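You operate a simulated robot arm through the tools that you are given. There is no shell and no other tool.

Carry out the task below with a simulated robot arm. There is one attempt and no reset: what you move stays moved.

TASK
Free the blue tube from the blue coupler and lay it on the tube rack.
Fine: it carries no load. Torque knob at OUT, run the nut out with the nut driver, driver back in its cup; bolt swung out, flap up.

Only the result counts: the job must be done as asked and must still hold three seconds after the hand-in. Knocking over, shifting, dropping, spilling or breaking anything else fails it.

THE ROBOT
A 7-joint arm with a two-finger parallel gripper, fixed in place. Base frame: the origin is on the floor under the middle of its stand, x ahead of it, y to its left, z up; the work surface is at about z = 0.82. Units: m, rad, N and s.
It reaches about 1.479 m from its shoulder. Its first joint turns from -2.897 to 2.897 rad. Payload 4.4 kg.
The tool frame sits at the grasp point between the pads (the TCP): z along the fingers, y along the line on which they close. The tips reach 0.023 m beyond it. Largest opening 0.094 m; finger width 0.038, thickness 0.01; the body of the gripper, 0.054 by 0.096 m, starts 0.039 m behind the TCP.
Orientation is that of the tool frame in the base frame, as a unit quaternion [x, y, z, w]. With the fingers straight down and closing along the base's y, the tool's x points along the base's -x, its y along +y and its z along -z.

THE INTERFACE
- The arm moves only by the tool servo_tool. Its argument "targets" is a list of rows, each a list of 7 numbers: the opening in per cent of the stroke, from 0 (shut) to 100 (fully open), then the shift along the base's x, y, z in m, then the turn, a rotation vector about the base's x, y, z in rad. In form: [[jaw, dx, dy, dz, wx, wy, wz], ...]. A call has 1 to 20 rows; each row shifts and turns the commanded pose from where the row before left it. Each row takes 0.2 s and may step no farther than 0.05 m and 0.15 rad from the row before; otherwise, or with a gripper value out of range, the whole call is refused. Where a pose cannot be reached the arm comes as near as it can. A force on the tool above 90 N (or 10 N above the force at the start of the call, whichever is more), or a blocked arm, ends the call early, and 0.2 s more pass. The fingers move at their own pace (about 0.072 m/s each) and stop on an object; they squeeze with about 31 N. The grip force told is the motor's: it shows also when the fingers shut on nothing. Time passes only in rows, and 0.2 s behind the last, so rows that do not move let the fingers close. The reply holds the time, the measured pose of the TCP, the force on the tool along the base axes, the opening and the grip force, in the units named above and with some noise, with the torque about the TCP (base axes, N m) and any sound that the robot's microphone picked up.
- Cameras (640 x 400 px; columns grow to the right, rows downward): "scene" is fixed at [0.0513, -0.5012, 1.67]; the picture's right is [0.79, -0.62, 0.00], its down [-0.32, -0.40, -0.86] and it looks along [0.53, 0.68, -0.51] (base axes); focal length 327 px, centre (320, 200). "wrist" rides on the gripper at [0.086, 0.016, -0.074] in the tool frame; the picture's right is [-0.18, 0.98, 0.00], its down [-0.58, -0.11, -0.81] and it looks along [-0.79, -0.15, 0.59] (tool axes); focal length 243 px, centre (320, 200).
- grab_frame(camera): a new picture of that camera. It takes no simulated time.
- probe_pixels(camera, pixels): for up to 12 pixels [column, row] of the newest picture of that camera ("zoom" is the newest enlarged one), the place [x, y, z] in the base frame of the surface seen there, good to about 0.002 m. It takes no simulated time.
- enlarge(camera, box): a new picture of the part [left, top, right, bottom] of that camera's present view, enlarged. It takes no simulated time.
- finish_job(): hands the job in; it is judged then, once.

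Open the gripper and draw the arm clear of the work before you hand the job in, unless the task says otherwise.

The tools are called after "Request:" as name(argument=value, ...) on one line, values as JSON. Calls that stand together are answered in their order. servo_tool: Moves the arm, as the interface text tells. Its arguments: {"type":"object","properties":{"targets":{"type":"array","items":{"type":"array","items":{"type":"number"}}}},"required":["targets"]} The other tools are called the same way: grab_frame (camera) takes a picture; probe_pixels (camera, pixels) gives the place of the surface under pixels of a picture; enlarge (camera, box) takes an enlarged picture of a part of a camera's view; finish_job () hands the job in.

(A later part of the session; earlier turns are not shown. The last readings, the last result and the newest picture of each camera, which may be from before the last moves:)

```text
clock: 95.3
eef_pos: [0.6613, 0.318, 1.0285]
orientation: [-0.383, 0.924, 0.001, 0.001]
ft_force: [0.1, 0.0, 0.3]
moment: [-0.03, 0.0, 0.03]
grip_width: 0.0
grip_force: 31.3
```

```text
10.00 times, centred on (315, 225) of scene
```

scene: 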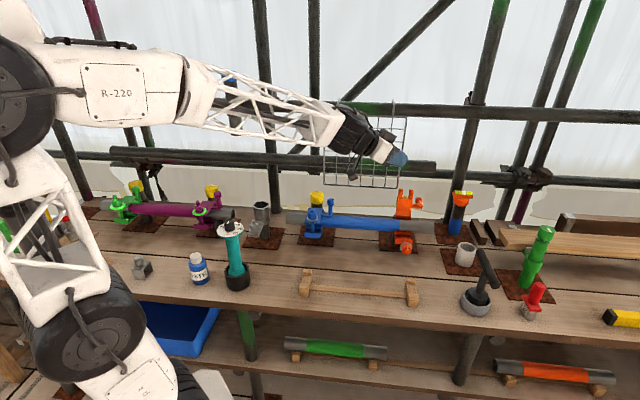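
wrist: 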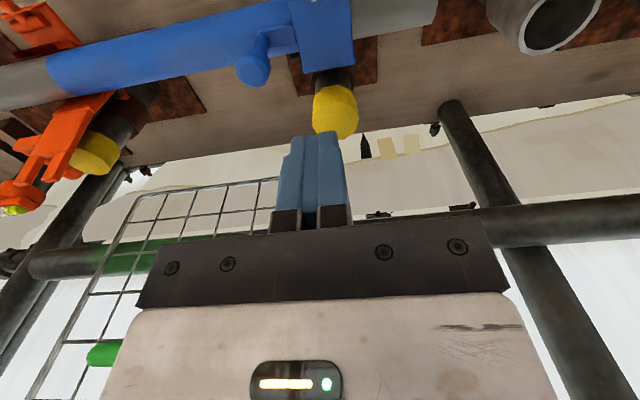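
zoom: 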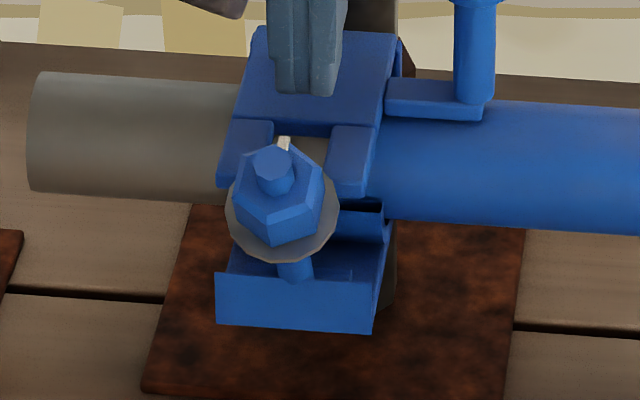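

The bolt is at ~35° and already ahead of the finger, so it's moving on its own. I wait a second and look again.

Request:
servo_tool(targets=[[0, 0, 0, 0, 0, 0, 0], [0, 0, 0, 0, 0, 0, 0], [0, 0, 0, 0, 0, 0, 0], [0, 0, 0, 0, 0, 0, 0]])

Request:
enlarge(camera="scene", box=[290, 205, 340, 245])

```text
clock: 96.3
eef_pos: [0.6621, 0.3172, 1.03]
orientation: [-0.383, 0.924, 0.001, 0.002]
ft_force: [1.0, -0.2, 0.4]
moment: [0.0, 0.04, 0.0]
grip_width: 0.0003
grip_force: 31.0
```

```text
10.00 times, centred on (315, 225) of scene
```

zoom: 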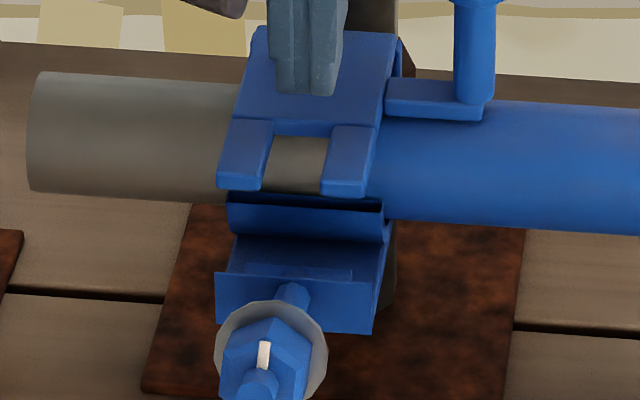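

The bolt has dropped to its stop, like the orange one. Next the flap: I probe the open orange flap and lever, as a template of the final state, and the blue lever.

Request:
enlarge(camera="scene", box=[385, 180, 435, 225])

Request:
probe_pixels(camera="zoom", pixels=[[185, 110], [255, 115], [185, 165], [255, 165], [220, 190], [220, 250], [220, 290], [290, 200], [320, 195], [300, 150], [320, 160], [350, 185]])

```text
8.89 times, centred on (410, 202) of scene
```

zoom: 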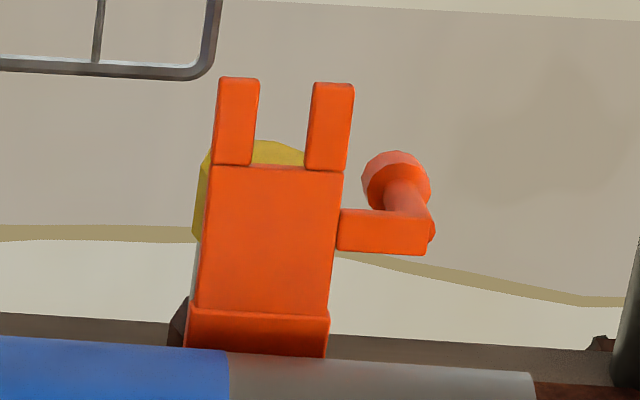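

```text
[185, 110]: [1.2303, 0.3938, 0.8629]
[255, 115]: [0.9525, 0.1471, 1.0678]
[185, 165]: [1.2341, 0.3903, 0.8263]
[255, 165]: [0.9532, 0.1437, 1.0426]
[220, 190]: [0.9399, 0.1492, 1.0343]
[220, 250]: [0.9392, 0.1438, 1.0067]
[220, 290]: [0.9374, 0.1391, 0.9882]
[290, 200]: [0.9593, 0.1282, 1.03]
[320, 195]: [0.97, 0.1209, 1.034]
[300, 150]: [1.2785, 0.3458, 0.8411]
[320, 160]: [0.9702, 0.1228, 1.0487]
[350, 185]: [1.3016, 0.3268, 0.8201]
```

The open flap leans ~10° past vertical, so the blue lever must be pushed back to rotate the flap ~100°. I raise, move the closed fingers in front of the lever rod (0.698,0.256), and lower again to tip height ≈1.005.

Request:
servo_tool(targets=[[0, 0, 0, 0.04, 0, 0, 0], [0, 0.012, -0.0203, 0.01, 0, 0, 0], [0, 0.012, -0.0204, 0, 0, 0, 0], [0, 0.012, -0.0204, 0, 0, 0, 0], [0, 0, 0, -0.03, 0, 0, 0], [0, 0, 0, -0.022, 0, 0, 0], [0, 0, 0, 0, 0, 0, 0]])

Request:
enlarge(camera="scene", box=[294, 165, 364, 235])

```text
clock: 97.9
eef_pos: [0.6966, 0.2554, 1.0271]
orientation: [-0.382, 0.924, 0.0, 0.002]
ft_force: [-0.3, 0.6, 0.0]
moment: [-0.02, 0.0, -0.04]
grip_width: 0.0
grip_force: 31.2
```

```text
5.71 times, centred on (329, 200) of scene
```

zoom: 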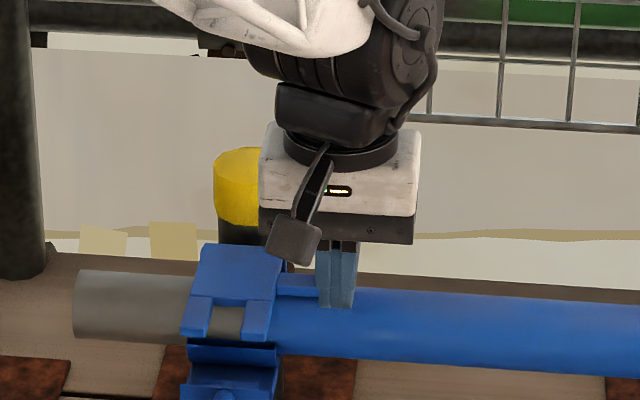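

The fingers are in front of the lever. I push back along (+0.711,+0.703), first 4 cm.

Request:
servo_tool(targets=[[0, 0.0071, 0.007, 0, 0, 0, 0], [0, 0.0071, 0.007, 0, 0, 0, 0], [0, 0.0071, 0.007, 0, 0, 0, 0], [0, 0.0071, 0.007, 0, 0, 0, 0]])

Request:
enlarge(camera="scene", box=[294, 165, 364, 235])

```text
clock: 98.9
eef_pos: [0.7215, 0.2808, 1.0316]
orientation: [-0.383, 0.924, 0.001, 0.001]
ft_force: [-27.8, -20.4, 23.5]
moment: [0.01, 0.52, 0.43]
grip_width: 0.0
grip_force: 30.8
stopped in row 4: the force on the tool passed its limit at 112 N (the readings are from after the stop); the commanded pose is now the measured one
```

```text
5.71 times, centred on (329, 200) of scene
```

zoom: 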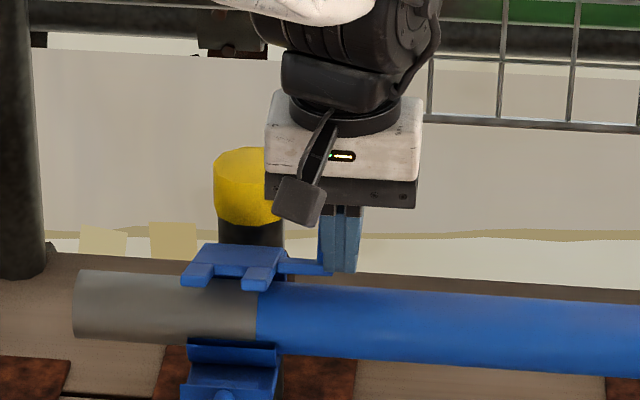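

The flap has started to open, but the fingertip got wedged above the rising lever arm (force limit). I raise the fingers ~2.7 cm so that only the lever's knob is pushed, and check.

Request:
servo_tool(targets=[[0, 0, 0, 0.008, 0, 0, 0], [0, 0, 0, 0.01, 0, 0, 0], [0, 0, 0, 0.008, 0, 0, 0], [0, 0, 0, 0, 0, 0, 0]])

Request:
enlarge(camera="scene", box=[294, 165, 364, 235])

Request:
probe_pixels(camera="scene", pixels=[[325, 182], [345, 185], [370, 187], [396, 189], [403, 110], [326, 110], [364, 141]])

```text
clock: 99.9
eef_pos: [0.7223, 0.2807, 1.0547]
orientation: [-0.382, 0.924, 0.0, 0.001]
ft_force: [-1.2, -1.1, 0.1]
moment: [0.03, -0.01, 0.03]
grip_width: 0.0
grip_force: 31.1
```

```text
5.71 times, centred on (329, 200) of scene
```

zoom: 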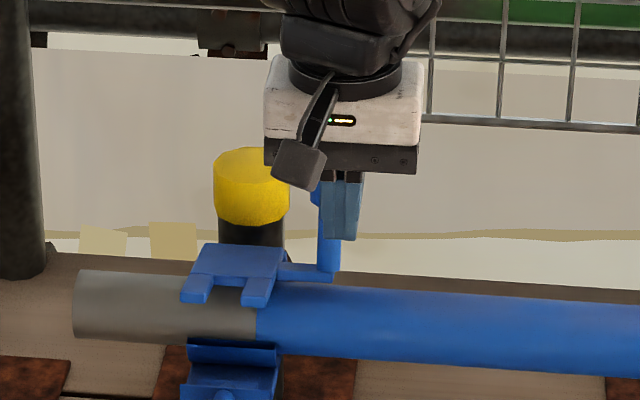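

```text
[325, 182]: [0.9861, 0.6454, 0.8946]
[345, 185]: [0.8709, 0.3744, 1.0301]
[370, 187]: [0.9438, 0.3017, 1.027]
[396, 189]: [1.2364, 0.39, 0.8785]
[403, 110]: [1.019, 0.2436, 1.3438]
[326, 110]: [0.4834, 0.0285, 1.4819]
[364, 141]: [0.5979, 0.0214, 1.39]
```

The knob contact holds the flap slightly raised with ~1 N. The mesh panel hangs at ~8–10 cm behind, so I tilt the gripper 20° (tips forward, wrist back toward the robot) before pushing further.

Request:
servo_tool(targets=[[0, 0, 0, 0, 0.0822, -0.0831, 0], [0, 0, 0, 0, 0.0822, -0.0831, 0], [0, 0, 0, 0, 0.0822, -0.0831, 0], [0, 0.0035, 0.0035, 0, 0, 0, 0], [0, 0.0035, 0.0035, 0, 0, 0, 0]])

Request:
enlarge(camera="scene", box=[294, 165, 364, 235])

```text
clock: 101.1
eef_pos: [0.7292, 0.2867, 1.0558]
orientation: [-0.377, 0.909, 0.066, 0.162]
ft_force: [-2.3, 0.0, 3.4]
moment: [0.07, -0.02, 0.04]
grip_width: 0.0001
grip_force: 31.0
```

```text
5.71 times, centred on (329, 200) of scene
```

zoom: 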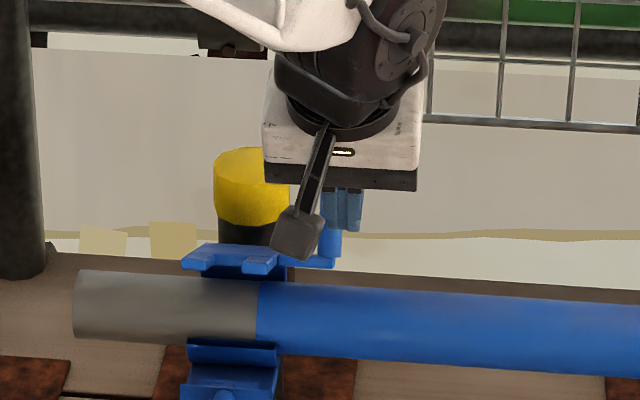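

It opens further with only ~3 N. I continue pushing in 1 cm steps.

Request:
servo_tool(targets=[[0, 0.0071, 0.007, 0, 0, 0, 0], [0, 0.0071, 0.007, 0, 0, 0, 0]])

Request:
enlarge(camera="scene", box=[294, 165, 364, 235])

```text
clock: 101.7
eef_pos: [0.7447, 0.3025, 1.0583]
orientation: [-0.376, 0.909, 0.066, 0.164]
ft_force: [-1.2, -0.2, 27.1]
moment: [0.64, -0.31, -0.03]
grip_width: 0.0
grip_force: 31.3
```

```text
5.71 times, centred on (329, 200) of scene
```

zoom: 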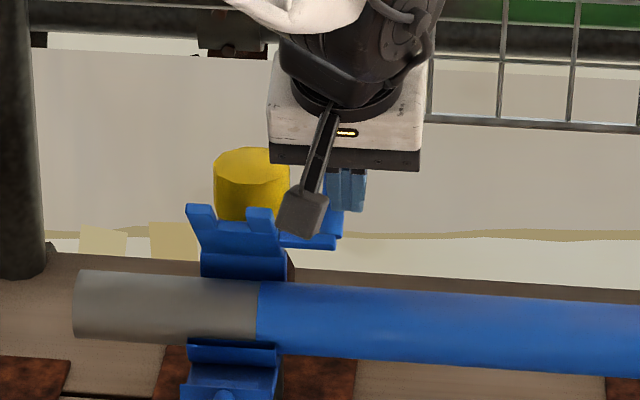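

The flap is about 50–60° open; there is 27 N upward on the tip from the rising arm, so I raise 8 mm and continue pushing the knob back.

Request:
servo_tool(targets=[[0, 0, 0, 0.006, 0, 0, 0], [0, 0.005, 0.005, 0.003, 0, 0, 0], [0, 0.005, 0.005, 0, 0, 0, 0]])

Request:
enlarge(camera="scene", box=[294, 165, 364, 235])

```text
clock: 102.5
eef_pos: [0.7535, 0.3117, 1.0645]
orientation: [-0.376, 0.91, 0.066, 0.163]
ft_force: [-0.6, -0.8, -0.6]
moment: [0.0, 0.0, 0.0]
grip_width: 0.0
grip_force: 30.8
```

```text
5.71 times, centred on (329, 200) of scene
```

zoom: 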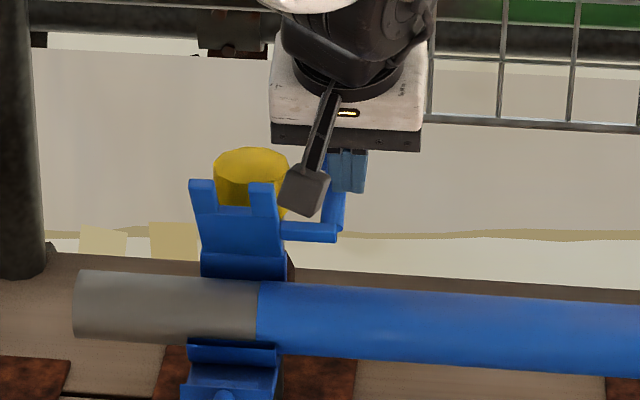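

The flap's nearly upright and force has dropped to zero. I push another 2 cm to go over the dead centre.

Request:
servo_tool(targets=[[0, 0.0071, 0.007, 0, 0, 0, 0], [0, 0.0071, 0.007, 0, 0, 0, 0], [0, 0, 0, 0, 0, 0, 0]])

Request:
enlarge(camera="scene", box=[294, 165, 364, 235])

```text
clock: 103.3
eef_pos: [0.7676, 0.3265, 1.0644]
orientation: [-0.377, 0.909, 0.067, 0.162]
ft_force: [-1.4, 0.5, 0.2]
moment: [-0.02, 0.03, -0.01]
grip_width: 0.0
grip_force: 31.6
```

```text
5.71 times, centred on (329, 200) of scene
```

zoom: 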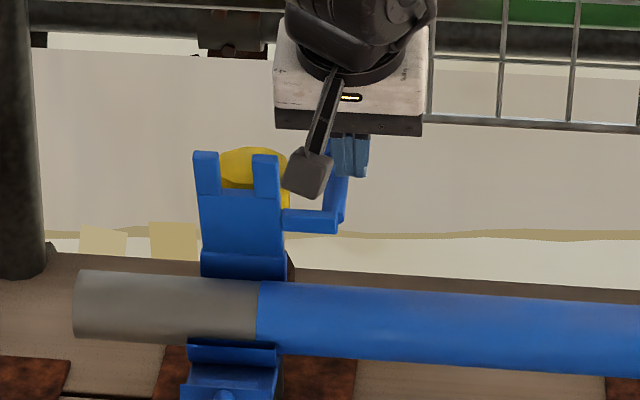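

The flap is near upright. I probe its lean to see whether it has passed dead centre.

Request:
probe_pixels(camera="zoom", pixels=[[240, 200], [240, 220], [240, 245], [205, 165], [205, 185], [265, 170], [340, 190], [330, 215], [355, 170], [345, 155]])

```text
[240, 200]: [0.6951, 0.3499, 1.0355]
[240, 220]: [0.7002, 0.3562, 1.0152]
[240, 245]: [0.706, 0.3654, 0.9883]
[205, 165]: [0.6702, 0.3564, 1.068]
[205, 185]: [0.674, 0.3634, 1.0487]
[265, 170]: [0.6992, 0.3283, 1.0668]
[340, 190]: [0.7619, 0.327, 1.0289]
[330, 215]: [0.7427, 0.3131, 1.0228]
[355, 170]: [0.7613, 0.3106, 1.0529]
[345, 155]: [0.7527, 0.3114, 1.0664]
```

The plate still leans ~22° toward the front (≈68° open). I push another 3 cm.

Request:
servo_tool(targets=[[0, 0.0071, 0.007, 0, 0, 0, 0], [0, 0.0071, 0.007, 0, 0, 0, 0], [0, 0.0071, 0.007, 0, 0, 0, 0], [0, 0, 0, 0, 0, 0, 0]])

Request:
enlarge(camera="scene", box=[294, 165, 364, 235])

Request:
probe_pixels(camera="zoom", pixels=[[240, 190], [240, 215], [240, 240], [205, 160], [265, 165], [340, 190], [330, 210]])

```text
clock: 104.3
eef_pos: [0.7902, 0.348, 1.0662]
orientation: [-0.376, 0.91, 0.066, 0.162]
ft_force: [0.6, 0.4, -0.8]
moment: [-0.02, 0.01, -0.01]
grip_width: 0.0
grip_force: 31.4
```

```text
5.71 times, centred on (329, 200) of scene
```

zoom: 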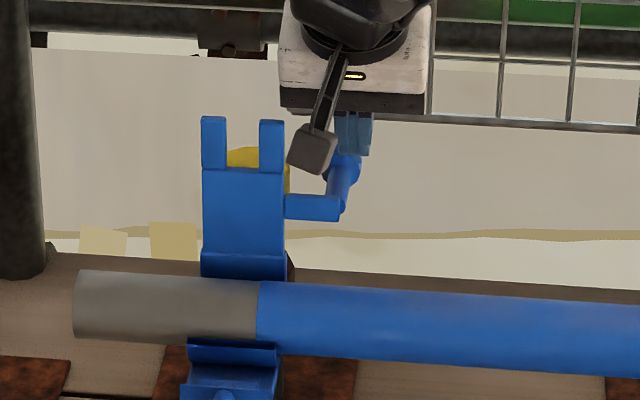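

```text
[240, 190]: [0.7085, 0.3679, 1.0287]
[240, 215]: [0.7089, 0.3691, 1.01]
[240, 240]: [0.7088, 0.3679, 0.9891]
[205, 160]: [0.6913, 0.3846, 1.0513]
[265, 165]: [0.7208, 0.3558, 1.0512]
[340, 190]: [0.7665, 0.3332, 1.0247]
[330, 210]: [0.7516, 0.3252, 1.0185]
```

The plate is now vertical and no force on the finger. I wait a moment to see whether it falls back to its open stop.

Request:
servo_tool(targets=[[0, 0, 0, 0, 0, 0, 0], [0, 0, 0, 0, 0, 0, 0], [0, 0, 0, 0, 0, 0, 0]])

Request:
enlarge(camera="scene", box=[294, 165, 364, 235])

Request:
probe_pixels(camera="zoom", pixels=[[240, 185], [240, 215], [240, 240], [205, 155], [265, 160], [340, 190]])

```text
clock: 105.1
eef_pos: [0.7894, 0.3472, 1.0653]
orientation: [-0.377, 0.91, 0.067, 0.162]
ft_force: [0.4, -0.3, 0.5]
moment: [0.03, 0.02, -0.01]
grip_width: 0.0001
grip_force: 30.8
```

```text
5.71 times, centred on (329, 200) of scene
```

zoom: 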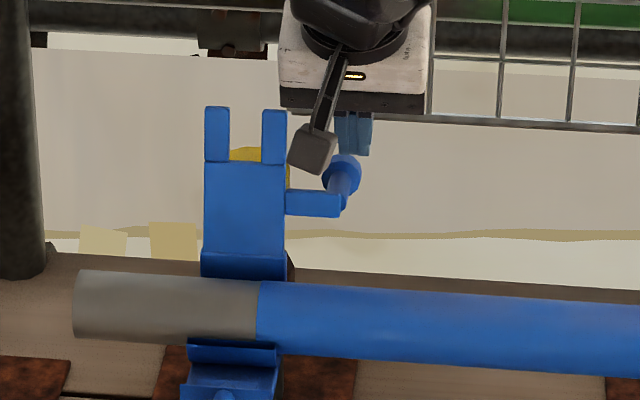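

```text
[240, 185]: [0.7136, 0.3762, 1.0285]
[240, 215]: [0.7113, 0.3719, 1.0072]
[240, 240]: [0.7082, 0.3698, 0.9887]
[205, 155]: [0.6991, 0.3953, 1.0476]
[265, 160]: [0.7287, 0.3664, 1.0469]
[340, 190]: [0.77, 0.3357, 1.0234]
```

The flap now leans ~12° past vertical at its stop: open. I retreat the fingers back (−b) and up, and restore the vertical attitude.

Request:
servo_tool(targets=[[0, -0.015, -0.015, 0.02, 0, 0, 0], [0, -0.015, -0.015, 0.03, 0, 0, 0], [0, -0.01, -0.01, 0.04, 0, 0, 0], [0, 0, 0, 0.04, -0.0822, 0.0831, 0], [0, 0, 0, 0.02, -0.0822, 0.0831, 0], [0, 0, 0, 0, -0.0822, 0.0831, 0], [0, 0, 0, 0, 0, 0, 0]])

Request:
grab_frame(camera="scene")

Request:
enlarge(camera="scene", box=[290, 255, 430, 320])

```text
clock: 106.7
eef_pos: [0.7506, 0.3074, 1.214]
orientation: [-0.382, 0.924, -0.001, 0.0]
ft_force: [0.2, -0.4, 0.1]
moment: [0.0, 0.01, 0.01]
grip_width: 0.0
grip_force: 30.6
```

```text
taken
```

scene: 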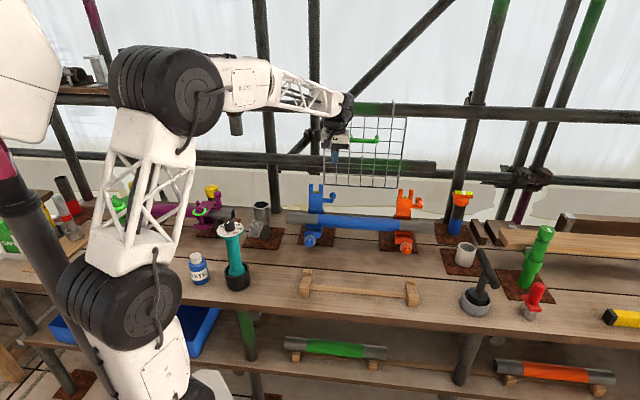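

```text
4.57 times, centred on (360, 288) of scene
```

zoom: 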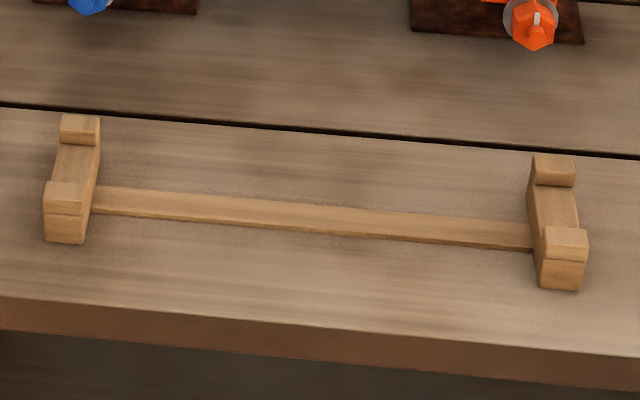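

Both couplers are open now. I probe the rack's two cradles (uprights and seats) for the laying position.

Request:
probe_pixels(camera="zoom", pixels=[[80, 122], [80, 132], [78, 155], [72, 172], [65, 188], [65, 200], [555, 162], [555, 175], [552, 200], [560, 222], [567, 235], [567, 250]])

Request:
probe_pixels(camera="scene", pixels=[[482, 255], [490, 275], [475, 300], [466, 250], [475, 280], [292, 214], [290, 225], [420, 232], [434, 228], [365, 218], [365, 222], [365, 228]])

```text
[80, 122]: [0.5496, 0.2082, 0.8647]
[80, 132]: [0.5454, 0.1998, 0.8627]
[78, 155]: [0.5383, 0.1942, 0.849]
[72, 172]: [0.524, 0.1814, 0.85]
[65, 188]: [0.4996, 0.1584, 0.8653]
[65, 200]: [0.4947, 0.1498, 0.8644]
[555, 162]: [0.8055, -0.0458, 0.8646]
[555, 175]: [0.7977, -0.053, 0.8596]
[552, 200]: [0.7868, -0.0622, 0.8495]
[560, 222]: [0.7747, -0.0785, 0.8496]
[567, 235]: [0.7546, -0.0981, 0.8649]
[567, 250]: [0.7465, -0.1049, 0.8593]
```

```text
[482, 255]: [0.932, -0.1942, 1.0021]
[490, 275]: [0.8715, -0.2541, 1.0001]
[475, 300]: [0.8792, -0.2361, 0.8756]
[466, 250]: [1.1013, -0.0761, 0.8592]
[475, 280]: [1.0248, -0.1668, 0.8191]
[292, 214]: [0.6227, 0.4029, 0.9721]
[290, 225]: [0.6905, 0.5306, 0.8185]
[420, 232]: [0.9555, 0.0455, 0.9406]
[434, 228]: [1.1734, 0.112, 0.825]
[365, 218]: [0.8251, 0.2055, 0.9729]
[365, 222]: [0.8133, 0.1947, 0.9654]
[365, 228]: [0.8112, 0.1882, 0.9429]
```

Tube: radius 0.0245, axis height 0.9485, centre of length at about (0.810,0.2235). Rack seat centre line mid at (0.649,0.052), seat z 0.8495, parallel to the tube. I move above the tube's middle, yawing +90° so the jaws close across the tube with the camera clear of the blue lever.

Request:
servo_tool(targets=[[0, 0.01, -0.014, 0, 0, 0, 0.1428], [0, 0.01, -0.014, 0, 0, 0, 0.1428], [0, 0.01, -0.014, 0, 0, 0, 0.1428], [0, 0.01, -0.014, 0, 0, 0, 0.1428], [20, 0.01, -0.014, 0, 0, 0, 0.1428], [40, 0.0098, -0.0139, 0, 0, 0, 0.1428], [60, 0, 0, 0, 0, 0, 0.1428], [80, 0, 0, 0, 0, 0, 0.1428], [100, 0, 0, 0, 0, 0, 0.1428], [100, 0, 0, 0, 0, 0, 0.1428], [100, 0, 0, 0, 0, 0, 0.1428], [100, 0, 0, 0, 0, 0, 0]])

Request:
grab_frame(camera="scene")

Request:
grab_frame(camera="wrist")

```text
clock: 109.3
eef_pos: [0.8103, 0.2238, 1.2166]
orientation: [0.924, -0.383, -0.001, 0.0]
ft_force: [0.9, 0.3, -0.8]
moment: [-0.02, -0.02, 0.01]
grip_width: 0.094
grip_force: 0.1
```

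```text
taken
```

scene: 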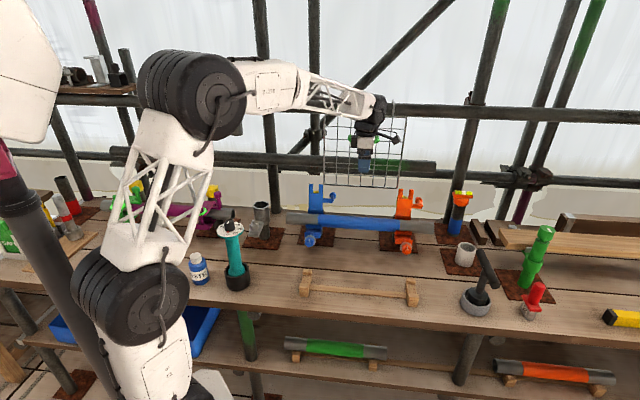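

```text
taken
```

wrist: 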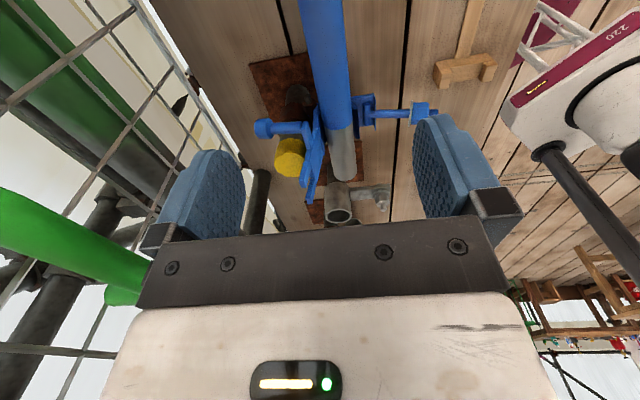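

The pose is reached. The mesh panel's green handle appears at left in the wrist view (70,240); I probe its distance to make sure there's clearance.

Request:
probe_pixels(camera="wrist", pixels=[[40, 220], [70, 240], [120, 265], [150, 60], [200, 130], [325, 60], [340, 150], [320, 10], [300, 100], [350, 100]])

Request:
enlarge(camera="scene", box=[310, 90, 440, 260])

```text
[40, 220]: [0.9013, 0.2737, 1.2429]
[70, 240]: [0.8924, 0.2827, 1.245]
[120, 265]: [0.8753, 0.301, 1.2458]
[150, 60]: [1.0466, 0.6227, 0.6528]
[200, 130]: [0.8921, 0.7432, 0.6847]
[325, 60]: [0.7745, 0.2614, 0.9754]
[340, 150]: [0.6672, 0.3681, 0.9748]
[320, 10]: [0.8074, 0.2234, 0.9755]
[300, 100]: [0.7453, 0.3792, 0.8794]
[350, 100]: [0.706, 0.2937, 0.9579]
```

```text
2.35 times, centred on (375, 175) of scene
```

zoom: 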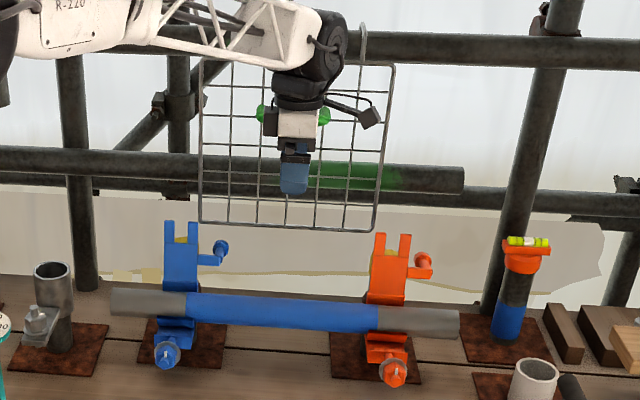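

The handle is at B≈0.83 vs gripper edge ≈0.785, so there's ~4 cm clearance. I descend over the tube in steps, first to z≈1.02 and check.

Request:
servo_tool(targets=[[100, 0, 0, -0.04, 0, 0, 0], [100, 0, 0, -0.04, 0, 0, 0], [100, 0, 0, -0.04, 0, 0, 0], [100, 0, 0, -0.04, 0, 0, 0], [100, 0, 0, -0.035, 0, 0, 0], [100, 0, 0, 0, 0, 0, 0]])

Request:
enlarge(camera="scene", box=[310, 130, 420, 240])

Request:
grab_frame(camera="wrist")

```text
clock: 110.7
eef_pos: [0.8079, 0.2228, 1.0192]
orientation: [0.923, -0.384, -0.001, 0.0]
ft_force: [1.5, 0.8, -1.0]
moment: [-0.04, 0.0, -0.02]
grip_width: 0.0939
grip_force: 0.1
```

```text
3.64 times, centred on (365, 185) of scene
```

zoom: 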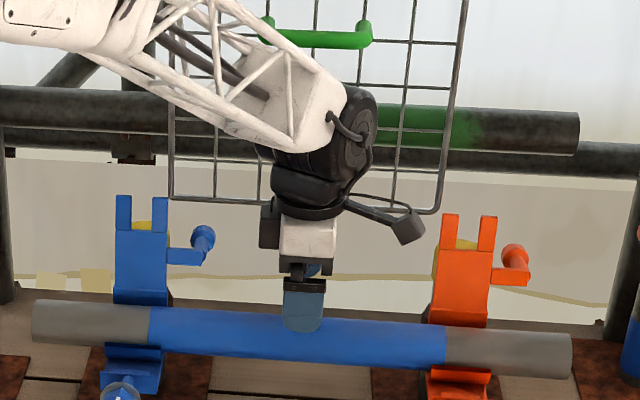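

```text
taken
```

wrist: 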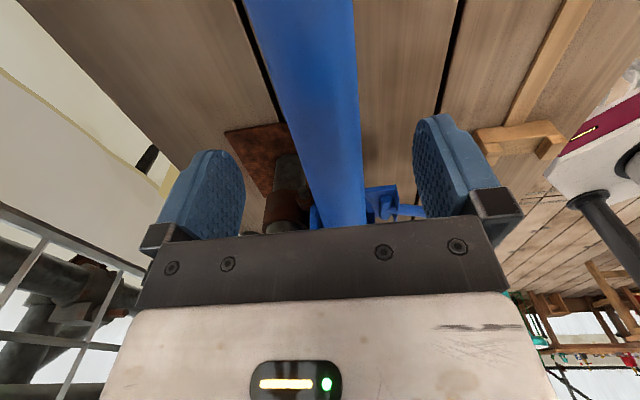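

The tube is centred between the open jaws. I descend the last 7 cm to the tube's axis height.

Request:
servo_tool(targets=[[100, 0.001, 0.0005, -0.03, 0, 0, 0], [100, 0, 0, -0.025, 0, 0, 0], [100, 0, 0, -0.014, 0, 0, 0], [100, 0, 0, 0, 0, 0, 0]])

Request:
enlarge(camera="scene", box=[310, 140, 420, 250])

```text
clock: 111.7
eef_pos: [0.8102, 0.2236, 0.9507]
orientation: [0.924, -0.383, -0.002, -0.001]
ft_force: [-0.1, -0.5, -0.8]
moment: [-0.01, 0.03, -0.03]
grip_width: 0.094
grip_force: 0.0
```

```text
3.64 times, centred on (365, 195) of scene
```

zoom: 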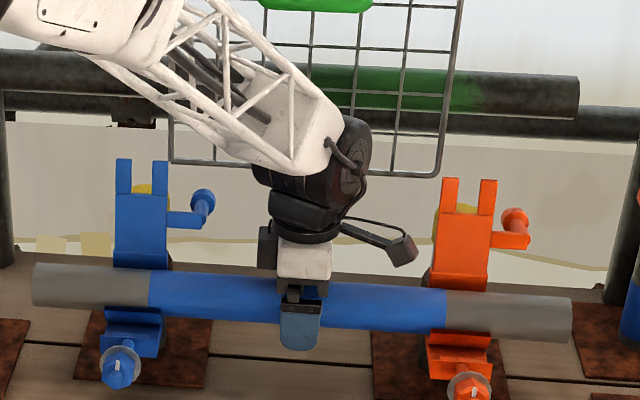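

Gripper is astride the tube at its middle (col 300 of 33–572). I close on it.

Request:
servo_tool(targets=[[75, 0, 0, 0, 0, 0, 0], [60, 0, 0, 0, 0, 0, 0], [40, 0, 0, 0, 0, 0, 0], [0, 0, 0, 0, 0, 0, 0], [0, 0, 0, 0, 0, 0, 0]])

```text
clock: 112.9
eef_pos: [0.811, 0.2235, 0.9507]
orientation: [0.924, -0.383, -0.001, 0.0]
ft_force: [1.9, 2.1, -0.1]
moment: [0.01, -0.08, 0.03]
grip_width: 0.048
grip_force: 30.7
```

Gripped at 48 mm with 31 N. I lift slowly and watch the weight and torque.

Request:
servo_tool(targets=[[0, 0, 0, 0.004, 0, 0, 0], [0, 0, 0, 0.006, 0, 0, 0], [0, 0, 0, 0.008, 0, 0, 0]])

Request:
enlarge(camera="scene", box=[280, 160, 440, 260])

```text
clock: 113.7
eef_pos: [0.811, 0.2241, 0.9687]
orientation: [0.924, -0.383, -0.001, -0.001]
ft_force: [-0.3, -0.1, -9.0]
moment: [-0.06, -0.04, 0.0]
grip_width: 0.0481
grip_force: 30.9
```

```text
4.00 times, centred on (360, 210) of scene
```

zoom: 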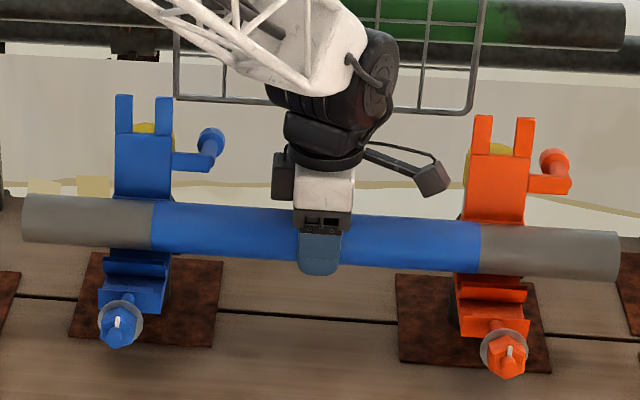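

The tube is free and balanced (9 N, ~0.07 Nm). I lift it straight up to z≈1.09.

Request:
servo_tool(targets=[[0, 0, 0, 0.015, 0, 0, 0], [0, 0, 0, 0.02, 0, 0, 0], [0, 0, 0, 0.025, 0, 0, 0], [0, 0, 0, 0.03, 0, 0, 0], [0, 0, 0, 0.03, 0, 0, 0], [0, 0, 0, 0, 0, 0, 0]])

Request:
enlarge(camera="scene", box=[270, 130, 450, 260])

```text
clock: 115.1
eef_pos: [0.8096, 0.225, 1.0897]
orientation: [0.924, -0.384, -0.001, 0.0]
ft_force: [-0.5, -0.1, -8.8]
moment: [-0.02, -0.02, -0.02]
grip_width: 0.0477
grip_force: 30.5
```

```text
3.08 times, centred on (360, 195) of scene
```

zoom: 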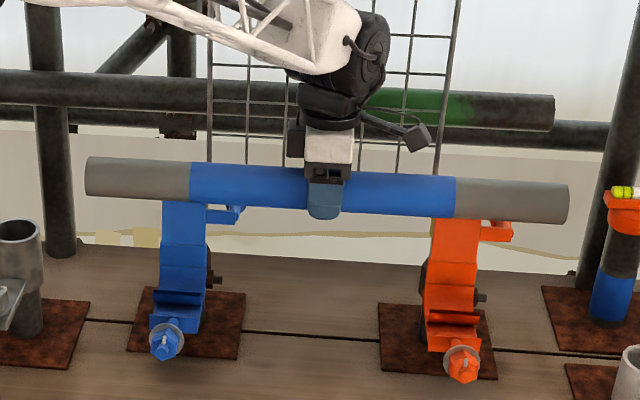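

The tube is held level and balanced. I carry it toward the robot along −b to above the rack's mid-line (0.649,0.052).

Request:
servo_tool(targets=[[0, -0.015, -0.016, 0, 0, 0, 0], [0, -0.0268, -0.0289, 0, 0, 0, 0], [0, -0.0268, -0.0289, 0, 0, 0, 0], [0, -0.0268, -0.0289, 0, 0, 0, 0], [0, -0.0268, -0.0289, 0, 0, 0, 0], [0, -0.0268, -0.0289, 0, 0, 0, 0], [0, -0.012, -0.0129, 0, 0, 0, 0], [0, 0, 0, 0, 0, 0, 0]])

Request:
grab_frame(camera="scene")

Request:
enlarge(camera="scene", box=[260, 190, 450, 330])

```text
clock: 116.9
eef_pos: [0.6495, 0.0507, 1.0881]
orientation: [0.924, -0.383, -0.001, 0.0]
ft_force: [0.8, 0.3, -8.8]
moment: [-0.03, -0.01, -0.01]
grip_width: 0.048
grip_force: 30.8
```

```text
taken
```

scene: 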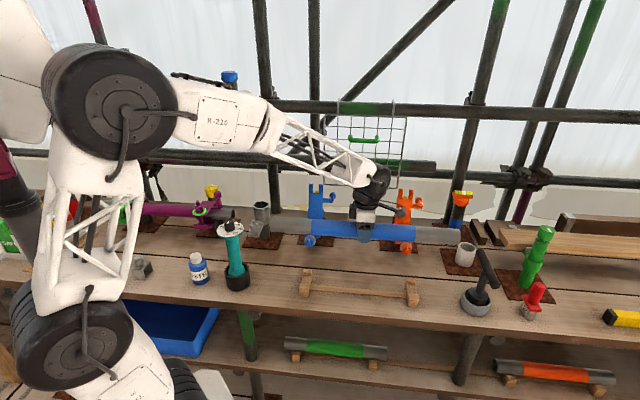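

```text
2.86 times, centred on (355, 260) of scene
```

zoom: 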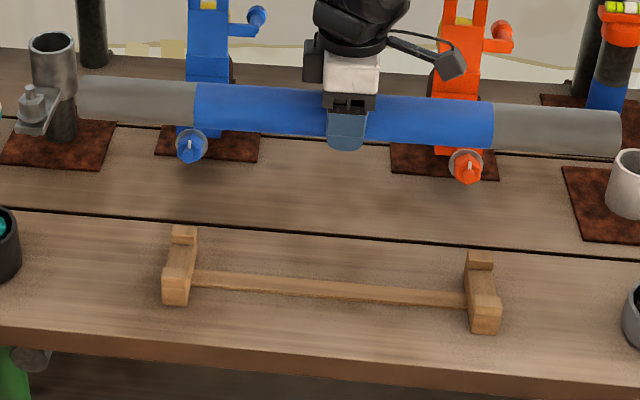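

The tube hangs above the rack. I lower to about 3 cm above the uprights and measure the alignment.

Request:
servo_tool(targets=[[0, 0, 0, -0.04, 0, 0, 0], [0, 0, 0, -0.04, 0, 0, 0], [0, 0, 0, -0.04, 0, 0, 0], [0, 0, 0, -0.038, 0, 0, 0], [0, 0, 0, 0, 0, 0, 0]])

Request:
enlarge(camera="scene", box=[260, 220, 450, 330])

```text
clock: 118.1
eef_pos: [0.6478, 0.0502, 0.931]
orientation: [0.923, -0.384, -0.001, 0.0]
ft_force: [0.7, 0.4, -8.6]
moment: [-0.04, -0.04, -0.02]
grip_width: 0.0482
grip_force: 30.7
```

```text
3.37 times, centred on (355, 275) of scene
```

zoom: 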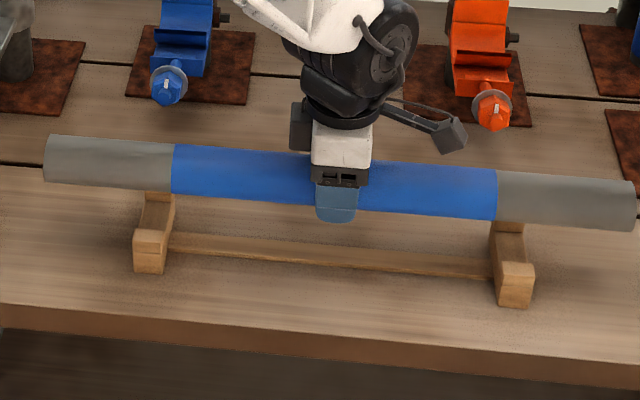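

I probe the tube over both cradles and the near uprights to check the lateral alignment.

Request:
probe_pixels(camera="zoom", pixels=[[150, 143], [150, 155], [150, 170], [150, 184], [515, 178], [515, 190], [515, 205], [515, 218], [150, 235], [150, 244], [517, 268], [517, 278]])

```text
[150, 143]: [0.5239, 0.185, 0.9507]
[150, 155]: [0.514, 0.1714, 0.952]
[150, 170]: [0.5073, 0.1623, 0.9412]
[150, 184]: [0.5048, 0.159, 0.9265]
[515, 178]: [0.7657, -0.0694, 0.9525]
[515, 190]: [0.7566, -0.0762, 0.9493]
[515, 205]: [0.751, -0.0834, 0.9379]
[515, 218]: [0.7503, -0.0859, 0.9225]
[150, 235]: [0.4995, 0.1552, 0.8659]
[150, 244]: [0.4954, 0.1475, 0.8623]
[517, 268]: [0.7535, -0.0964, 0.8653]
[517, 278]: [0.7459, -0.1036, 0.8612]
```

Tube axis B'≈0.494 at both cradles. I zoom on both cradles to find the near upright's inner edge and the seat precisely.

Request:
enlarge(camera="scene", box=[288, 265, 322, 302])

Request:
probe_pixels(camera="zoom", pixels=[[330, 130], [325, 145], [320, 160], [318, 170], [315, 180], [312, 190], [305, 200], [300, 215], [295, 230], [295, 245], [295, 260], [340, 120]])

```text
10.81 times, centred on (305, 284) of scene
```

zoom: 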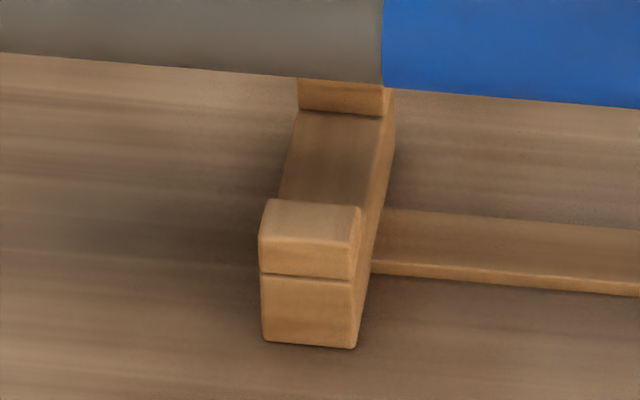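

```text
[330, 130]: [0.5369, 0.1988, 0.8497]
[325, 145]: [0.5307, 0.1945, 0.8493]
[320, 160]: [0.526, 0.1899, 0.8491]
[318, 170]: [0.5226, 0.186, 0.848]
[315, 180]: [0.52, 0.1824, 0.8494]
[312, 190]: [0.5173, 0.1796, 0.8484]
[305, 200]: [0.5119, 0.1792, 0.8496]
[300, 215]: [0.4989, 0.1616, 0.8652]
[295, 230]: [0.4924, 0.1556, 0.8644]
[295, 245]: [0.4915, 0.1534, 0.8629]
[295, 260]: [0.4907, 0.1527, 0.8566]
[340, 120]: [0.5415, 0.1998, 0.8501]
```

Left cradle: near upright inner edge B'≈0.476, far upright inner face ≈0.528 → seat centre ≈0.502, so the tube (0.494) must shift ~+8 mm. I measure the right cradle the same way.

Request:
enlarge(camera="scene", box=[392, 275, 426, 312])

Request:
probe_pixels(camera="zoom", pixels=[[300, 110], [300, 120], [300, 135], [310, 150], [310, 165], [315, 178], [330, 190], [330, 200], [330, 215], [335, 230], [335, 245], [340, 260]])

```text
10.81 times, centred on (409, 294) of scene
```

zoom: 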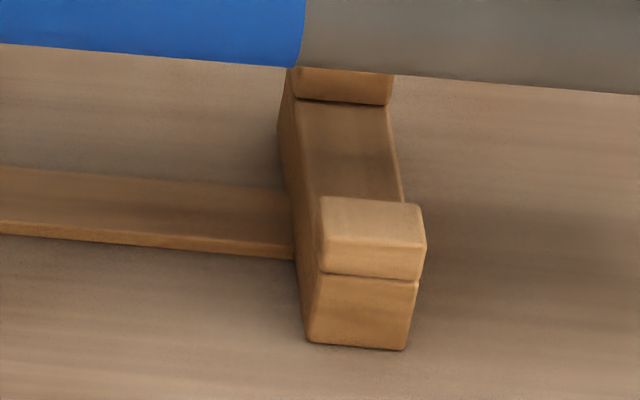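

```text
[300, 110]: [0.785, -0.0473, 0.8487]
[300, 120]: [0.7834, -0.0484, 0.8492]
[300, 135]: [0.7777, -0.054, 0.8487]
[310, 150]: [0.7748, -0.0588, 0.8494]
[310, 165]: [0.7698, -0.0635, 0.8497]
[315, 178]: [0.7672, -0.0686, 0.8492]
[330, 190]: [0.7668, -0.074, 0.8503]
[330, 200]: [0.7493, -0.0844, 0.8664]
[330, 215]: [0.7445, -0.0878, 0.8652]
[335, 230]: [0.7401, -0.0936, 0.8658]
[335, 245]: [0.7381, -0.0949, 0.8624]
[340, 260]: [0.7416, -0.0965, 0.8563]
```

Right cradle centre ≈0.4987, left ≈0.5018; tube at ≈0.494. I shift the tube by (+4.2,+4.2) mm with a slight −0.005 rad yaw, lower 2 cm, and re-check.

Request:
servo_tool(targets=[[0, 0.0042, 0.0042, 0, 0, 0, -0.005], [0, 0, 0, -0.01, 0, 0, 0], [0, 0, 0, -0.01, 0, 0, 0], [0, 0, 0, 0, 0, 0, 0]])

Request:
enlarge(camera="scene", box=[260, 220, 450, 330])

Request:
probe_pixels(camera="zoom", pixels=[[150, 160], [150, 170], [150, 180], [150, 190], [515, 195], [515, 205], [515, 215], [515, 225]])

```text
clock: 119.1
eef_pos: [0.6523, 0.0551, 0.9114]
orientation: [0.923, -0.386, -0.001, -0.001]
ft_force: [-0.1, 0.2, -8.5]
moment: [-0.07, -0.05, -0.01]
grip_width: 0.0478
grip_force: 31.0
```

```text
3.37 times, centred on (355, 275) of scene
```

zoom: 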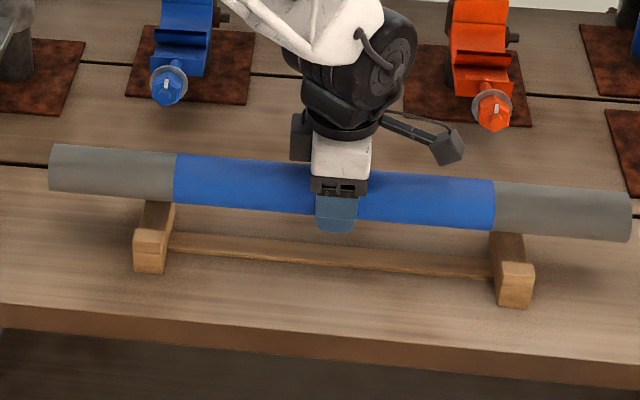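

```text
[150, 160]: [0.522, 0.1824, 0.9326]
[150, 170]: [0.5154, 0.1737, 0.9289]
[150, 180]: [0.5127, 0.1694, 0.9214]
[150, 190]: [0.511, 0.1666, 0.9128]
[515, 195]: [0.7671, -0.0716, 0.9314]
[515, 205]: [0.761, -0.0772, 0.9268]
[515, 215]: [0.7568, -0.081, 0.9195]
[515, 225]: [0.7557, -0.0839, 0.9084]
```

Tube axis now at 0.503/0.500 vs seats 0.502/0.499: within ~1 mm. I trim and lower onto the rack.

Request:
servo_tool(targets=[[0, -0.0007, -0.0007, -0.012, 0, 0, 0], [0, 0, 0, -0.01, 0, 0, 0], [0, 0, 0, -0.006, 0, 0, 0], [0, 0, 0, -0.003, 0, 0, 0]])

```text
clock: 120.1
eef_pos: [0.6534, 0.0536, 0.8806]
orientation: [0.922, -0.387, -0.001, -0.001]
ft_force: [0.8, -0.7, -8.4]
moment: [0.01, -0.03, 0.0]
grip_width: 0.048
grip_force: 31.4
```

No contact, the tube is already between the uprights. I lower the last millimetres until it rests.

Request:
servo_tool(targets=[[0, 0, 0, -0.002, 0, 0, 0], [0, 0, 0, -0.002, 0, 0, 0], [0, 0, 0, 0, 0, 0, 0]])

```text
clock: 120.9
eef_pos: [0.6529, 0.0533, 0.8753]
orientation: [0.923, -0.386, -0.001, -0.001]
ft_force: [-0.1, -0.1, -8.9]
moment: [-0.02, -0.02, -0.01]
grip_width: 0.0479
grip_force: 31.1
```

Request:
servo_tool(targets=[[0, 0, 0, -0.0015, 0, 0, 0], [0, 0, 0, -0.0015, 0, 0, 0], [0, 0, 0, 0, 0, 0, 0]])

Request:
enlarge(camera="scene", box=[260, 220, 450, 330])

```text
clock: 121.7
eef_pos: [0.6543, 0.0544, 0.8737]
orientation: [0.923, -0.385, 0.0, -0.001]
ft_force: [5.4, -1.3, 18.4]
moment: [-0.1, -0.18, 0.18]
grip_width: 0.0479
grip_force: 30.8
```

```text
3.37 times, centred on (355, 275) of scene
```

zoom: 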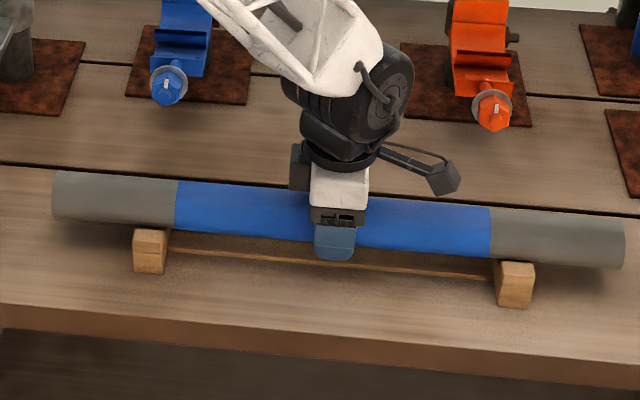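

The tube rests on the rack (27 N press), between the uprights. I ease up 1 mm and open the gripper.

Request:
servo_tool(targets=[[0, 0, 0, 0.0012, 0, 0, 0], [0, 0, 0, 0, 0, 0, 0], [60, 0, 0, 0, 0, 0, 0], [80, 0, 0, 0, 0, 0, 0], [100, 0, 0, 0, 0, 0, 0], [100, 0, 0, 0, 0, 0, 0], [100, 0, 0, 0, 0, 0, 0]])

Request:
enlarge(camera="scene", box=[260, 220, 450, 330])

```text
clock: 123.3
eef_pos: [0.6533, 0.0547, 0.8746]
orientation: [0.923, -0.386, -0.001, 0.0]
ft_force: [0.7, -0.2, 0.5]
moment: [-0.01, -0.03, -0.04]
grip_width: 0.0939
grip_force: 0.0
```

```text
3.37 times, centred on (355, 275) of scene
```

zoom: 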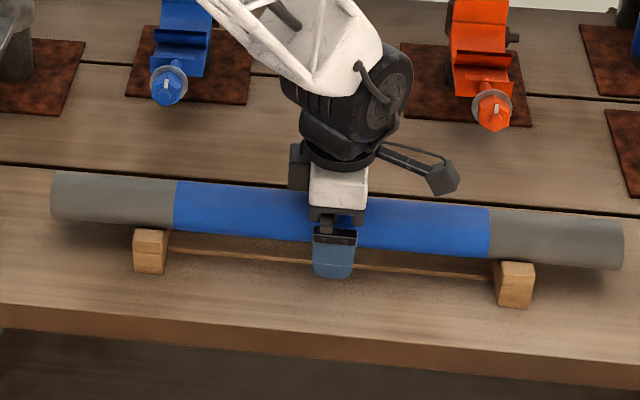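

The tube stays on the rack with the jaws open. I rise straight up to clear it.

Request:
servo_tool(targets=[[100, 0, 0, 0.02, 0, 0, 0], [100, 0, 0, 0.03, 0, 0, 0], [100, 0, 0, 0.04, 0, 0, 0], [100, 0, 0, 0.05, 0, 0, 0], [100, 0, 0, 0.05, 0, 0, 0], [100, 0, 0, 0.05, 0, 0, 0], [100, 0, 0, 0.05, 0, 0, 0], [100, 0, 0, 0.05, 0, 0, 0], [100, 0, 0, 0.05, 0, 0, 0]])

Request:
grab_frame(camera="scene")

Request:
enlarge(camera="scene", box=[260, 220, 450, 330])

Request:
enlarge(camera="scene", box=[280, 175, 440, 265])

Request:
enlarge(camera="scene", box=[180, 205, 280, 305])

```text
clock: 125.3
eef_pos: [0.6526, 0.0535, 1.2654]
orientation: [0.923, -0.385, -0.002, 0.0]
ft_force: [-0.3, 0.1, -0.3]
moment: [0.02, -0.02, -0.02]
grip_width: 0.0942
grip_force: 0.2
```

```text
taken
```

scene: 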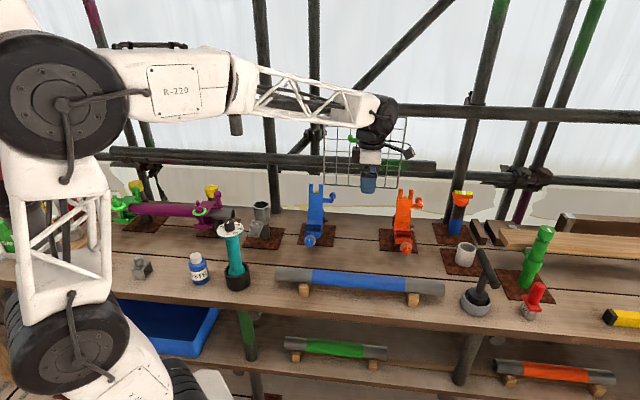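

```text
3.37 times, centred on (355, 275) of scene
```

zoom: 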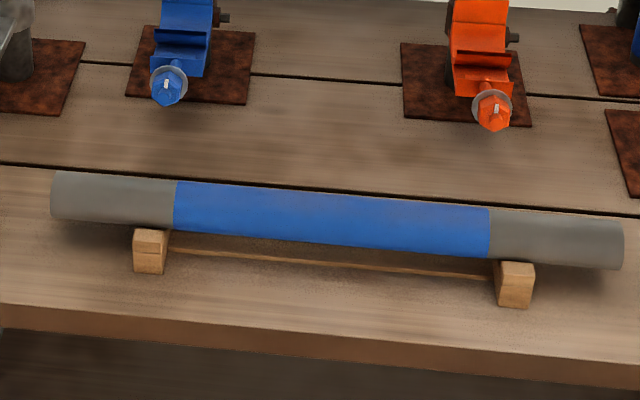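

```text
4.00 times, centred on (360, 220) of scene
```

zoom: 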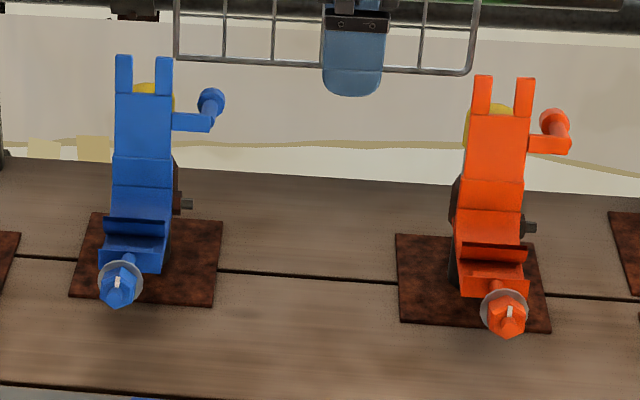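

```text
4.00 times, centred on (230, 255) of scene
```

zoom: 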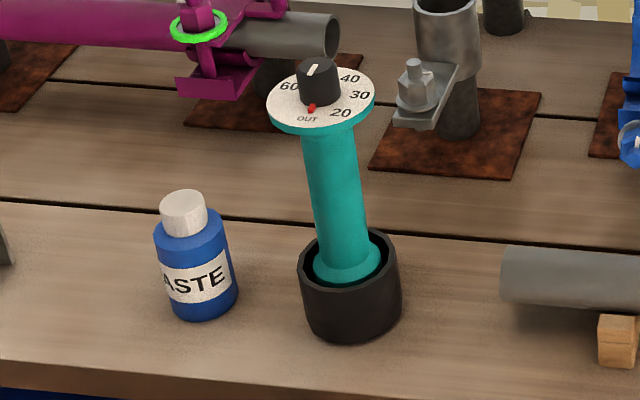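

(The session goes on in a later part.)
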